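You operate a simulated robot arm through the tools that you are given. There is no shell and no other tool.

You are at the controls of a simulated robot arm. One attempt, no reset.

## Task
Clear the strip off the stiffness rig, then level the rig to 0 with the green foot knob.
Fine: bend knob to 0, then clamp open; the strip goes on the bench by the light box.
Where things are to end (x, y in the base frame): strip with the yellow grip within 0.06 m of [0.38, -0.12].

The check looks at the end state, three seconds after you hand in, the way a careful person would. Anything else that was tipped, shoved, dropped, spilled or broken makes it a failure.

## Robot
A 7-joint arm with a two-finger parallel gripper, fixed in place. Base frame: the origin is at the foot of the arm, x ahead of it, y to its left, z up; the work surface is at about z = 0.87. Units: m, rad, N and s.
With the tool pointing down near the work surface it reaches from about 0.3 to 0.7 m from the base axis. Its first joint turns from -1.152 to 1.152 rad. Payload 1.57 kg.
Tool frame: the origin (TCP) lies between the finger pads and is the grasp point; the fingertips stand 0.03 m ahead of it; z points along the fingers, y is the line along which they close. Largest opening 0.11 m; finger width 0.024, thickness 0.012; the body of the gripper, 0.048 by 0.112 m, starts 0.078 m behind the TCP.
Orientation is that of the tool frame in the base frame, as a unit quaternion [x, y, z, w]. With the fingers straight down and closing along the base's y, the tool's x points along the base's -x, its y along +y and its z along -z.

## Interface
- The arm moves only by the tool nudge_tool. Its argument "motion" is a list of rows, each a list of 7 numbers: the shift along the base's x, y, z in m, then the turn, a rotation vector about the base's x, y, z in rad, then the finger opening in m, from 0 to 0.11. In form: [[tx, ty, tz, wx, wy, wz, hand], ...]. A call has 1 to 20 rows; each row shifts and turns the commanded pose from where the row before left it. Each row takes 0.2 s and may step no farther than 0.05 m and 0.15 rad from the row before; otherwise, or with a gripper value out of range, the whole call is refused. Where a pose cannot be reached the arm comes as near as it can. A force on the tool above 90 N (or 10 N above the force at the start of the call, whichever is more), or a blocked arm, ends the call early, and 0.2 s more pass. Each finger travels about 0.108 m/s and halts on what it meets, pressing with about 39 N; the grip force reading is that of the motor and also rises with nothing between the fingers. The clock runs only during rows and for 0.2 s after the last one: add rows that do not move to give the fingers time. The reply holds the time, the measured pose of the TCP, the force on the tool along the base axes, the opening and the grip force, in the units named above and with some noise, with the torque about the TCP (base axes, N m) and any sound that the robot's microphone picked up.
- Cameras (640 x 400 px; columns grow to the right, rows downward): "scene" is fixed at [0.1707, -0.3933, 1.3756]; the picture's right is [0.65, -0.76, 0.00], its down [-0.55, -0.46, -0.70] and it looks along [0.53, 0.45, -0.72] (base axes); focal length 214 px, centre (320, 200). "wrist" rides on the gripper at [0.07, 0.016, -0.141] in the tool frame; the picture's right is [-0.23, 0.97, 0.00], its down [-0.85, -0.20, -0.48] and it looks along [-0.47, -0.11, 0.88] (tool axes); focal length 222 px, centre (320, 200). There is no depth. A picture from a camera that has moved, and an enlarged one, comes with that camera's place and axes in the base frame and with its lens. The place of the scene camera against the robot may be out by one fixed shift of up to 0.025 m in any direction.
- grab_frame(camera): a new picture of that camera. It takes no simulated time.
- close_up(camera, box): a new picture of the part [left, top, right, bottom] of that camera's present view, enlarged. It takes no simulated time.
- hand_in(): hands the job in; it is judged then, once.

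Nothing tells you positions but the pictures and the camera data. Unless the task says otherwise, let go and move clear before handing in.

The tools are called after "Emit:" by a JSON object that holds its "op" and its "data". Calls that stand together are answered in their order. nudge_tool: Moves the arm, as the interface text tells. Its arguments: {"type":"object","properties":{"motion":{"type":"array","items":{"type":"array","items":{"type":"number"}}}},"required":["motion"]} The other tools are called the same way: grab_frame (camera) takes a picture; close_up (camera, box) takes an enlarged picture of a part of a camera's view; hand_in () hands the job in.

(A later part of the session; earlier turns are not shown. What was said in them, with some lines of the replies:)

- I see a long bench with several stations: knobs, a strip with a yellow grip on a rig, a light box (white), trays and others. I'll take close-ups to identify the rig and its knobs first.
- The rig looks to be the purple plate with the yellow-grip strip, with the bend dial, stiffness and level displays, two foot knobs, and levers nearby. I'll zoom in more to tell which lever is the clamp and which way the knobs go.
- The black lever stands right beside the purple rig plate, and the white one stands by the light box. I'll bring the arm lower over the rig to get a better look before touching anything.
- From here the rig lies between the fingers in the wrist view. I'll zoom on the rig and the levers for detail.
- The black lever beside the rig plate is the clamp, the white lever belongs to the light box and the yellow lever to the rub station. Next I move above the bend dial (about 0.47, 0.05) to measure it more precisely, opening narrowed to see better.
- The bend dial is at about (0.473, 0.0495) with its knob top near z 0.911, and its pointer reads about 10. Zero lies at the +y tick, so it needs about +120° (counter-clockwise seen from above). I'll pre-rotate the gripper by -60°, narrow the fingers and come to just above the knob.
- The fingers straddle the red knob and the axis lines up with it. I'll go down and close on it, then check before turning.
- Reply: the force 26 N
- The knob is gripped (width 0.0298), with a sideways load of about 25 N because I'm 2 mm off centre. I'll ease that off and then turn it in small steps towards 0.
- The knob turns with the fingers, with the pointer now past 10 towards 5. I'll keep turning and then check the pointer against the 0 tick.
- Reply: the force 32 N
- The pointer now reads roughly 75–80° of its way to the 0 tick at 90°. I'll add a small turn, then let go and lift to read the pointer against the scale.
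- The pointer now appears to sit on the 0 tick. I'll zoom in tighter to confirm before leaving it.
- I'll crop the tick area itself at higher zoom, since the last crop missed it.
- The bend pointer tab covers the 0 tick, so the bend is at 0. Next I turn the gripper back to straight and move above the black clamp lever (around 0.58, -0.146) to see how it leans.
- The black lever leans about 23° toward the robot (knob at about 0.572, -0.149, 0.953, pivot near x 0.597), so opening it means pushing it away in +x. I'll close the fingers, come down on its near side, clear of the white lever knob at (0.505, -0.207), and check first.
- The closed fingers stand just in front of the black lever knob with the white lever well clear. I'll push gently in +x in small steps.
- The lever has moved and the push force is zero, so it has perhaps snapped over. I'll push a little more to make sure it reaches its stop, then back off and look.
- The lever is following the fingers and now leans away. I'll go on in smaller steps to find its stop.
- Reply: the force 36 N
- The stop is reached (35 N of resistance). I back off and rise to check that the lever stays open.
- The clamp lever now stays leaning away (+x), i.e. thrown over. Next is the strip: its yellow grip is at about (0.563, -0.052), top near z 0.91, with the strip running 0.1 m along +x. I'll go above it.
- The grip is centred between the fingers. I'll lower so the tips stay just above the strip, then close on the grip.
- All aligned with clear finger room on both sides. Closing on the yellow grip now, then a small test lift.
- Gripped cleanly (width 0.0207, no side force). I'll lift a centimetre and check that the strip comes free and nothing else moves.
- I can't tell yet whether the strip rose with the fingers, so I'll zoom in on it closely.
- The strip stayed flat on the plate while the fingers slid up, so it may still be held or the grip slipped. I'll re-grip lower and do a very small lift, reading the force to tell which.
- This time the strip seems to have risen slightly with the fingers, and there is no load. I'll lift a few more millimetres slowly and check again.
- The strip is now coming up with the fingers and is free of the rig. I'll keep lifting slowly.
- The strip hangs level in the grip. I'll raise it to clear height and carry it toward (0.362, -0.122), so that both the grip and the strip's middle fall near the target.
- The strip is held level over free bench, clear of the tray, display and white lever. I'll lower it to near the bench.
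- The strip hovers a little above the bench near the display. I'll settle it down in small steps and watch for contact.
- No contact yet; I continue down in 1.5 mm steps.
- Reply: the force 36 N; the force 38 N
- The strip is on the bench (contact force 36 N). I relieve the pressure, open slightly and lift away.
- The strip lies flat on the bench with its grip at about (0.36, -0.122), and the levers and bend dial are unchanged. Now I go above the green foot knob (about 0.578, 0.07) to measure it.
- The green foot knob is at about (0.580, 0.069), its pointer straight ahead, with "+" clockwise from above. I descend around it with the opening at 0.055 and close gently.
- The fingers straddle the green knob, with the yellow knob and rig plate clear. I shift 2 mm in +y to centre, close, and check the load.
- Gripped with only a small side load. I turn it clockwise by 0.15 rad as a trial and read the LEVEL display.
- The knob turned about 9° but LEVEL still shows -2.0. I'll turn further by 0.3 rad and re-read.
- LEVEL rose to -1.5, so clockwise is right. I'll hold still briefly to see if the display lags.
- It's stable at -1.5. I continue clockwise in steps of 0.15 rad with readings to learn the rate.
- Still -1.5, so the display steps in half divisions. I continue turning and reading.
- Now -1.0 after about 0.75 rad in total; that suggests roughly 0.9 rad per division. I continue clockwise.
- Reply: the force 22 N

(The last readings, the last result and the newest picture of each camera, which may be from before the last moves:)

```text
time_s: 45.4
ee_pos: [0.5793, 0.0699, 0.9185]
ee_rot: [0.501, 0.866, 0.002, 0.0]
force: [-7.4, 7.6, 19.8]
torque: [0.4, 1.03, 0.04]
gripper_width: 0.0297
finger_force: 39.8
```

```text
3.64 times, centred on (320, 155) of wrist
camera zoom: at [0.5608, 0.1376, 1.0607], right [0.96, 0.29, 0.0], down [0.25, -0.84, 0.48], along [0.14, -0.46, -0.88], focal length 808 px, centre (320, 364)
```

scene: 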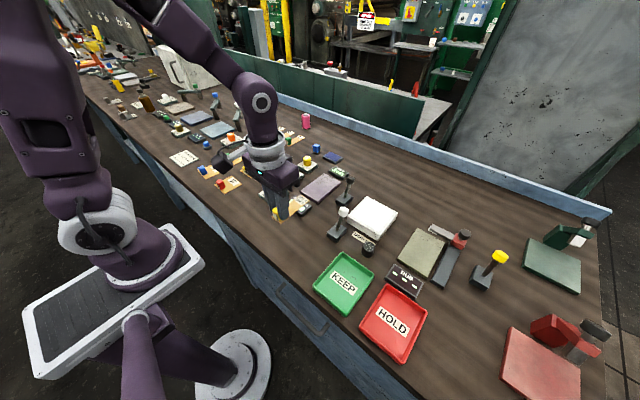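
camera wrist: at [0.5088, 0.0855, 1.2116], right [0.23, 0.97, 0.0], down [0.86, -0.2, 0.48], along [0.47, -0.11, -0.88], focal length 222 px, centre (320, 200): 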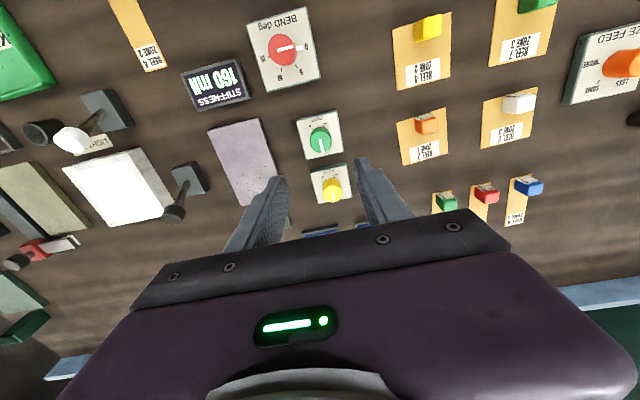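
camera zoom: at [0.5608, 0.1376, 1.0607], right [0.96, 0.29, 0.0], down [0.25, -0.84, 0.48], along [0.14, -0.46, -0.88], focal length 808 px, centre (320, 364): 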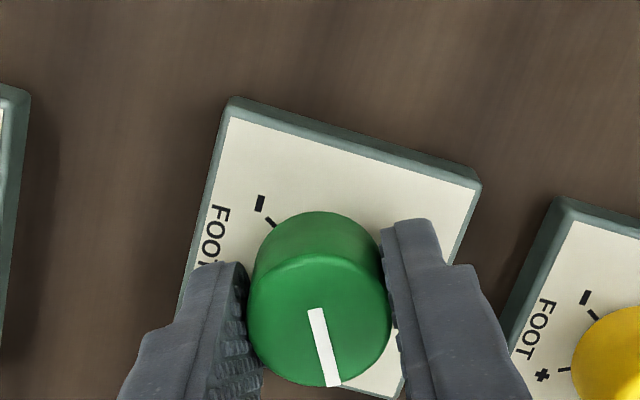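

Still -1.0 at 1.05 rad. I continue with another 0.15 rad and relieve the vertical load.

Emit:
{"op": "nudge_tool", "data": {"motion": [[0, 0, 0.001, 0, 0, -0.075, 0.0], [0, 0, 0, 0, 0, -0.075, 0.0], [0, 0, 0, 0, 0, 0, 0.0]]}}

Emit:
{"op": "close_up", "data": {"camera": "scene", "box": [330, 160, 360, 185]}}

Emit:
{"op": "nudge_tool", "data": {"motion": [[0, 0, 0, 0, 0, -0.075, 0.0], [0, 0, 0, 0, 0, -0.075, 0.0], [0, 0, 0, 0, 0, 0, 0.0]]}}

Emit:
{"op": "close_up", "data": {"camera": "scene", "box": [330, 160, 360, 185]}}

Emit:
{"op": "close_up", "data": {"camera": "wrist", "box": [260, 100, 380, 210]}}

```text
time_s: 46.2
ee_pos: [0.5805, 0.0702, 0.9196]
ee_rot: [0.564, 0.826, 0.0, 0.0]
force: [-2.9, 8.2, 7.2]
torque: [-0.15, 0.48, -0.01]
gripper_width: 0.0297
finger_force: 39.3
```

```text
16.00 times, centred on (345, 172) of scene
camera zoom: at [0.1704, -0.3931, 1.3757], right [0.65, -0.76, 0.0], down [-0.55, -0.46, -0.7], along [0.53, 0.45, -0.72], focal length 3432 px, centre (-80, 640)
```

zoom: 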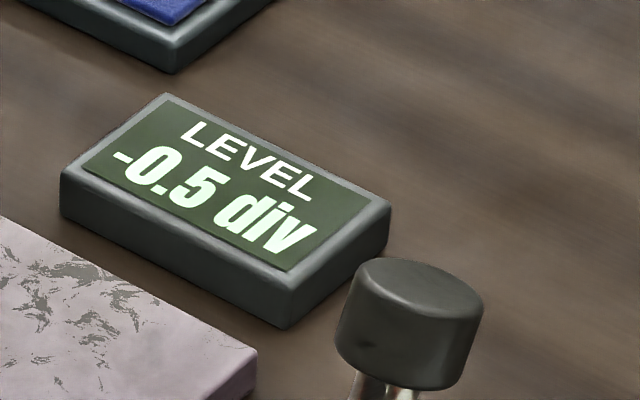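

```text
time_s: 47.0
ee_pos: [0.58, 0.069, 0.9191]
ee_rot: [0.625, 0.78, 0.0, 0.0]
force: [-6.9, 8.8, -1.1]
torque: [0.24, -0.5, -0.02]
gripper_width: 0.0296
finger_force: 39.0
```

```text
16.00 times, centred on (345, 172) of scene
camera zoom: at [0.1705, -0.3931, 1.3757], right [0.65, -0.76, 0.0], down [-0.55, -0.46, -0.7], along [0.53, 0.45, -0.72], focal length 3432 px, centre (-80, 640)
```

zoom: 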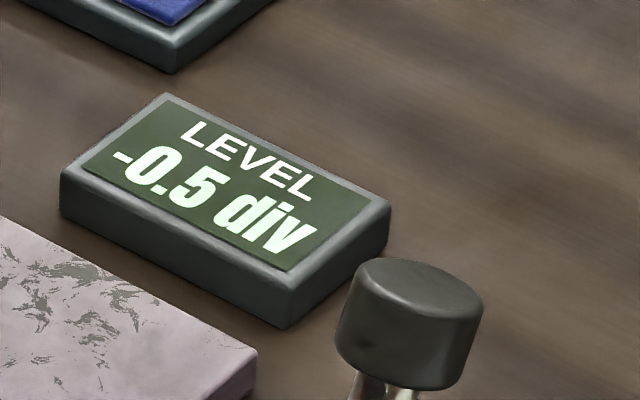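

```text
3.64 times, centred on (320, 155) of wrist
camera zoom: at [0.5821, 0.1405, 1.0606], right [1.0, -0.01, 0.0], down [-0.01, -0.88, 0.48], along [0.0, -0.48, -0.88], focal length 808 px, centre (320, 364)
```

zoom: 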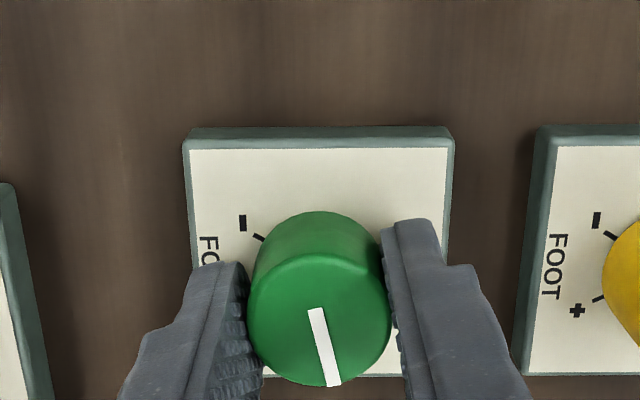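

LEVEL is -0.5 at 1.2–1.35 rad. Now I use finer steps to find where it flips to 0.0.

Emit:
{"op": "nudge_tool", "data": {"motion": [[0, 0, 0, 0, 0, -0.05, 0.0], [0, 0, 0, 0, 0, -0.05, 0.0], [0, 0, 0, 0, 0, 0, 0.0]]}}

Emit:
{"op": "close_up", "data": {"camera": "scene", "box": [330, 160, 360, 185]}}

Emit:
{"op": "nudge_tool", "data": {"motion": [[0, 0, 0, 0, 0, -0.05, 0.0], [0, 0, 0, 0, 0, 0, 0.0]]}}

Emit:
{"op": "close_up", "data": {"camera": "scene", "box": [330, 160, 360, 185]}}

Emit:
{"op": "nudge_tool", "data": {"motion": [[0, 0, 0, 0, 0, -0.05, 0.0], [0, 0, 0, 0, 0, 0, 0.0]]}}

Emit:
{"op": "close_up", "data": {"camera": "scene", "box": [330, 160, 360, 185]}}

```text
time_s: 47.8
ee_pos: [0.5804, 0.069, 0.9189]
ee_rot: [0.662, 0.749, -0.001, -0.001]
force: [-8.9, 8.4, -8.1]
torque: [0.63, -0.41, -0.01]
gripper_width: 0.0299
finger_force: 39.3
```

```text
16.00 times, centred on (345, 172) of scene
camera zoom: at [0.1706, -0.3931, 1.3757], right [0.65, -0.76, 0.0], down [-0.55, -0.46, -0.7], along [0.53, 0.45, -0.72], focal length 3432 px, centre (-80, 640)
```

zoom: 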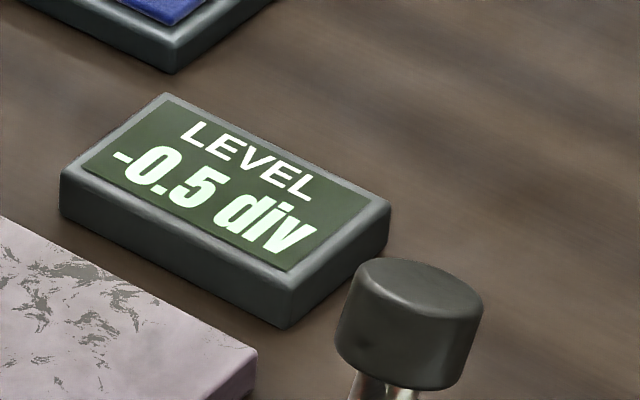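

```text
time_s: 48.4
ee_pos: [0.5803, 0.0687, 0.9187]
ee_rot: [0.681, 0.732, -0.001, 0.0]
force: [-10.8, 10.5, -11.8]
torque: [0.21, -0.33, -0.03]
gripper_width: 0.0296
finger_force: 39.5
```

```text
16.00 times, centred on (345, 172) of scene
camera zoom: at [0.1706, -0.3931, 1.3757], right [0.65, -0.76, 0.0], down [-0.55, -0.46, -0.7], along [0.53, 0.45, -0.72], focal length 3432 px, centre (-80, 640)
```

zoom: 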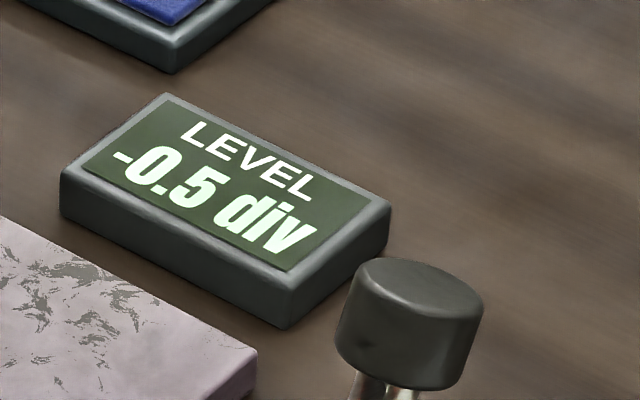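

```text
time_s: 49.0
ee_pos: [0.5807, 0.0691, 0.9194]
ee_rot: [0.699, 0.715, -0.001, -0.001]
force: [-16.0, 8.1, -11.0]
torque: [0.68, -0.14, 0.0]
gripper_width: 0.0297
finger_force: 39.4
```

```text
16.00 times, centred on (345, 172) of scene
camera zoom: at [0.1704, -0.3931, 1.3757], right [0.65, -0.76, 0.0], down [-0.55, -0.46, -0.7], along [0.53, 0.45, -0.72], focal length 3432 px, centre (-80, 640)
```

zoom: 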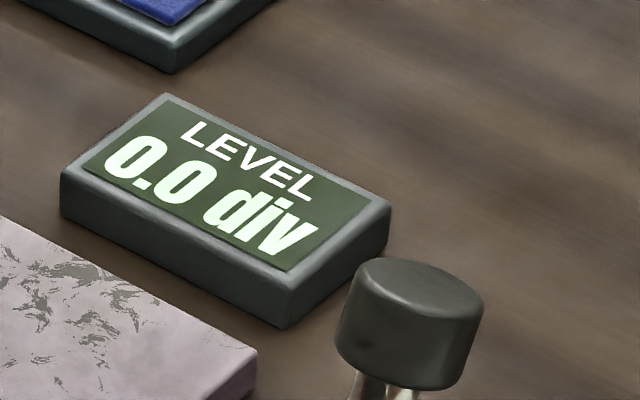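

LEVEL flipped to 0.0 between 1.50 and 1.55 rad, so the true zero should be about 0.2 rad further (rate about 0.87 rad per division). I turn 0.2 rad more to centre it.

Emit:
{"op": "nudge_tool", "data": {"motion": [[-0.001, 0.0005, 0, 0, 0, -0.05, 0.0], [0, 0, 0, 0, 0, -0.05, 0.0], [0, 0, 0, 0, 0, -0.05, 0.0], [0, 0, 0, 0, 0, -0.05, 0.0], [0, 0, 0, 0, 0, 0, 0.0]]}}

Emit:
{"op": "close_up", "data": {"camera": "scene", "box": [330, 160, 360, 185]}}

Emit:
{"op": "close_up", "data": {"camera": "wrist", "box": [260, 100, 380, 210]}}

```text
time_s: 50.2
ee_pos: [0.5792, 0.0691, 0.9187]
ee_rot: [0.767, 0.642, 0.001, 0.0]
force: [-1.1, 3.2, -16.8]
torque: [0.13, 0.59, 0.02]
gripper_width: 0.0297
finger_force: 39.0
```

```text
16.00 times, centred on (345, 172) of scene
camera zoom: at [0.1709, -0.3932, 1.3756], right [0.65, -0.76, 0.0], down [-0.55, -0.46, -0.7], along [0.53, 0.45, -0.72], focal length 3432 px, centre (-80, 640)
```

zoom: 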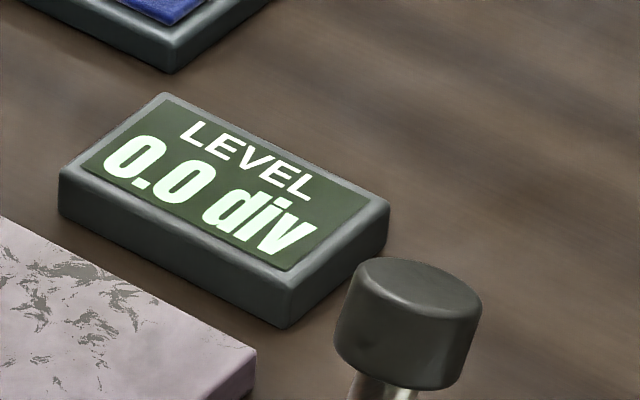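

```text
3.64 times, centred on (320, 155) of wrist
camera zoom: at [0.6094, 0.1348, 1.0606], right [0.92, -0.4, 0.0], down [-0.35, -0.81, 0.48], along [-0.19, -0.44, -0.88], focal length 808 px, centre (320, 364)
```

zoom: 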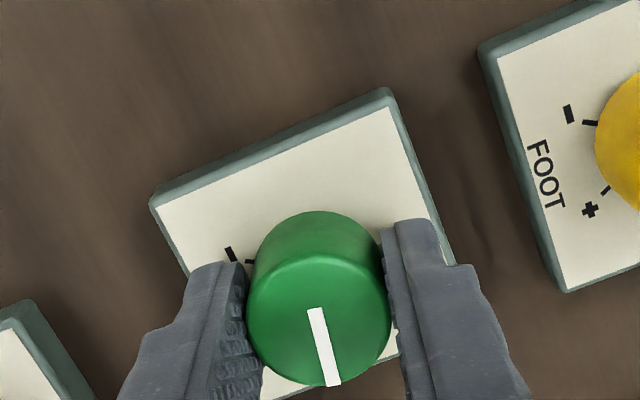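

LEVEL reads 0.0 with the knob roughly centred in the zero band. I open just enough, lift straight up, then turn the wrist back.

Emit:
{"op": "nudge_tool", "data": {"motion": [[0, 0, 0, 0, 0, 0, 0.045], [0, 0, 0, 0, 0, 0, 0.045], [0, 0, 0.02, 0, 0, 0, 0.045], [0, 0, 0.04, 0, 0, 0, 0.045], [0, 0, 0.045, 0, 0, 0, 0.045], [0, 0, 0.045, 0, 0, 0, 0.045], [0, 0, 0.03, 0, 0, 0.14, 0.06], [-0.01, 0, 0, 0, 0, 0.14, 0.08], [-0.02, 0, 0, 0, 0, 0.14, 0.11], [-0.03, 0, 0, 0, 0, 0.14, 0.11], [-0.03, 0, 0, 0, 0, 0.14, 0.11], [-0.03, 0, 0, 0, 0, 0.14, 0.11], [-0.03, 0, 0, 0, 0, 0.14, 0.11], [0, 0, 0, 0, 0, 0.14, 0.11], [0, 0, 0, 0, 0, 0.14, 0.11], [0, 0, 0, 0, 0, 0.14, 0.11], [0, 0, 0, 0, 0, 0.14, 0.11], [0, 0, 0, 0, 0, 0.14, 0.11], [0, 0, 0, 0, 0, 0, 0.11]]}}

Emit:
{"op": "grab_frame", "data": {"camera": "scene"}}

Emit:
{"op": "grab_frame", "data": {"camera": "wrist"}}

Emit:
{"op": "close_up", "data": {"camera": "scene", "box": [240, 130, 400, 250]}}

Emit:
{"op": "close_up", "data": {"camera": "scene", "box": [330, 160, 360, 185]}}

```text
time_s: 54.2
ee_pos: [0.4296, 0.0691, 1.0986]
ee_rot: [0.033, 0.999, -0.001, 0.0]
force: [0.3, -0.1, -0.6]
torque: [0.01, -0.01, -0.02]
gripper_width: 0.1097
finger_force: 0.1
```

```text
taken
```

scene: 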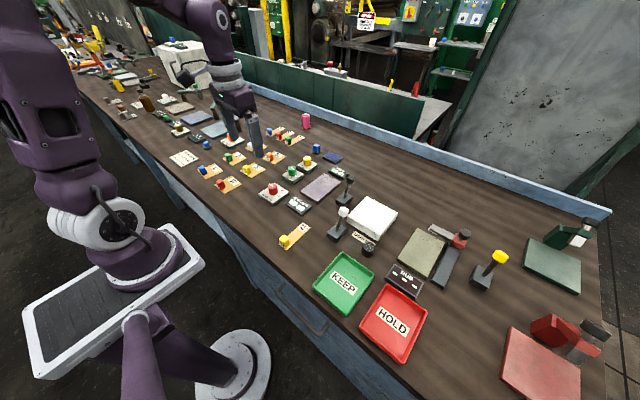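

```text
taken
camera wrist: at [0.3625, 0.0901, 1.2411], right [0.29, 0.96, 0.0], down [0.84, -0.26, 0.48], along [0.46, -0.14, -0.88], focal length 222 px, centre (320, 200)
```

wrist: 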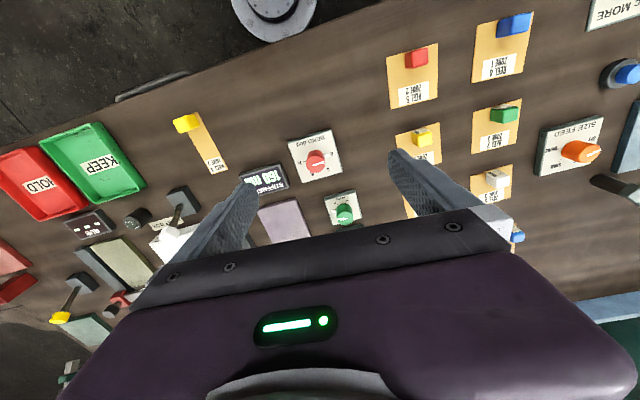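

```text
3.33 times, centred on (320, 190) of scene
camera zoom: at [0.1707, -0.3933, 1.3756], right [0.65, -0.76, 0.0], down [-0.55, -0.46, -0.7], along [0.53, 0.45, -0.72], focal length 715 px, centre (320, 233)
```

zoom: 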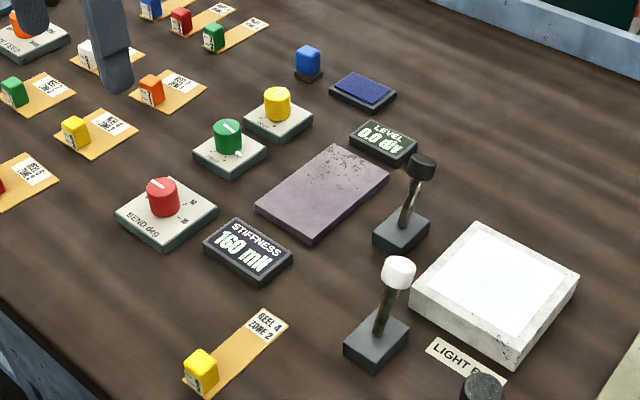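

```text
16.00 times, centred on (345, 172) of scene
camera zoom: at [0.1707, -0.3933, 1.3756], right [0.65, -0.76, 0.0], down [-0.55, -0.46, -0.7], along [0.53, 0.45, -0.72], focal length 3432 px, centre (-80, 640)
```

zoom: 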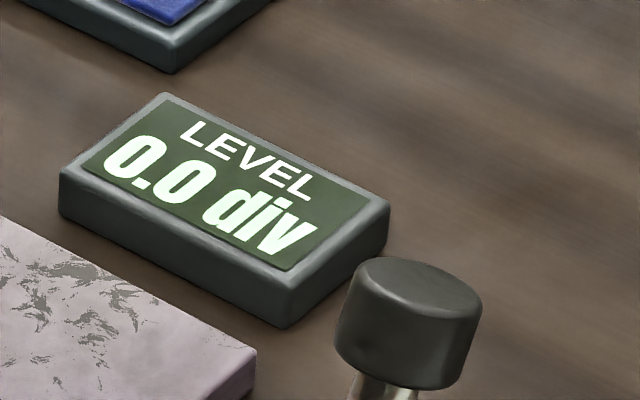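

LEVEL holds at 0.0 after release. The bend dial's pointer looks a bit different in this view, so I'll zoom to check that it and everything else is still in place.

Emit:
{"op": "close_up", "data": {"camera": "wrist", "box": [280, 120, 360, 190]}}

Emit:
{"op": "close_up", "data": {"camera": "scene", "box": [260, 170, 310, 210]}}

Emit:
{"op": "close_up", "data": {"camera": "wrist", "box": [320, 175, 370, 235]}}

Emit:
{"op": "close_up", "data": {"camera": "wrist", "box": [160, 100, 250, 190]}}

```text
5.71 times, centred on (320, 155) of wrist
camera zoom: at [0.3625, 0.0901, 1.2411], right [0.29, 0.96, 0.0], down [0.84, -0.26, 0.48], along [0.46, -0.14, -0.88], focal length 1269 px, centre (320, 457)
```

zoom: 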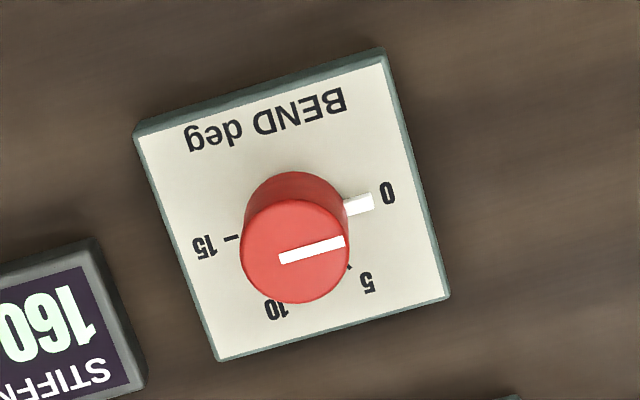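

```text
10.00 times, centred on (285, 190) of scene
camera zoom: at [0.1707, -0.3933, 1.3756], right [0.65, -0.76, 0.0], down [-0.55, -0.46, -0.7], along [0.53, 0.45, -0.72], focal length 2145 px, centre (670, 300)
```

zoom: 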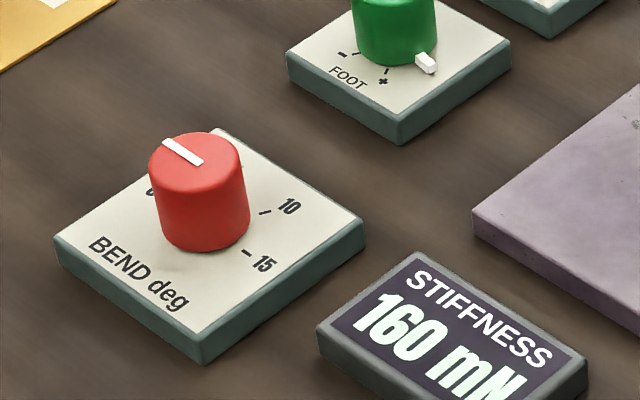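

```text
6.67 times, centred on (345, 205) of wrist
camera zoom: at [0.3625, 0.0901, 1.2411], right [0.29, 0.96, 0.0], down [0.84, -0.26, 0.48], along [0.46, -0.14, -0.88], focal length 1481 px, centre (153, 167)
```

zoom: 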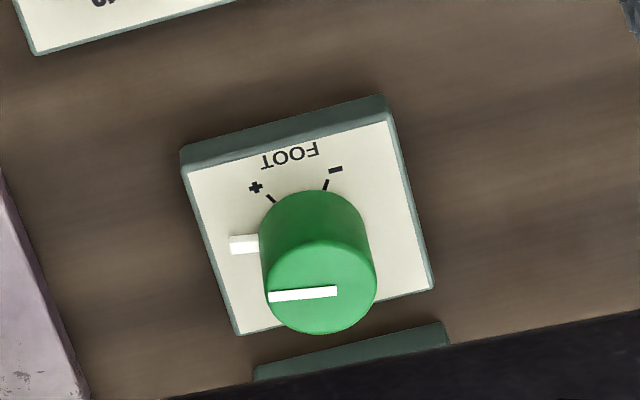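

```text
4.44 times, centred on (205, 145) of wrist
camera zoom: at [0.3625, 0.0901, 1.2411], right [0.29, 0.96, 0.0], down [0.84, -0.26, 0.48], along [0.46, -0.14, -0.88], focal length 987 px, centre (831, 444)
```

zoom: 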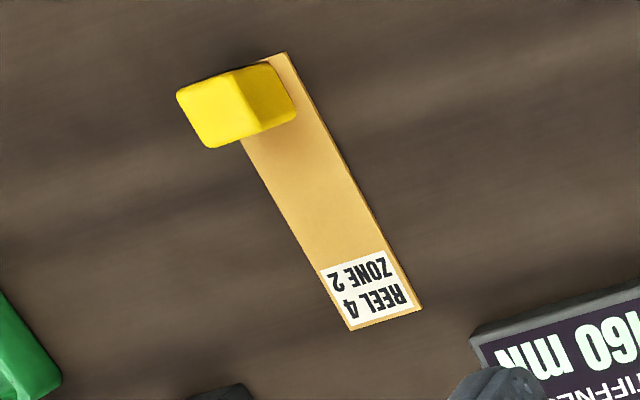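

The bend pointer is on the 0 tick and LEVEL reads 0.0. The black clamp lever is at its far stop, and the strip lies flat with its grip at about (0.36, -0.12). Nothing else looks disturbed, and the arm is released and clear above the bench, so I'm handing in.

Emit:
{"op": "hand_in", "data": {}}

```text
The job is handed in.
```

I cleared the strip off the stiffness rig and levelled the rig, and the job is handed in. I haven't seen the check's result.

- **Bend knob:** turned from about 10 to 0 before I touched the clamp. Its pointer sits on the 0 tick.
- **Clamp:** I took the black lever beside the rig plate to be the clamp, since neither lever is labelled. I pushed it over to its far stop, and it stayed there.
- **Strip:** it lies flat on open bench with the yellow grip at about (0.36, -0.12), roughly 2 cm from the target. My first try at lifting it slipped and left it flat on the plate. After I gripped it again slightly lower, it came up with almost no resistance.
- **Level:** only the green foot knob was turned, clockwise, taking LEVEL from -2.0 to 0.0. The display moves in half-division steps, so I turned on past the point where it first read 0.0, to about the middle of the zero band. It still read 0.0 after I let go.

In the final pictures nothing else looked moved. The yellow foot knob, the white lever and the light box were as they started. The arm was open and clear above the bench. STIFFNESS still shows 160 mN and never changed during the work.
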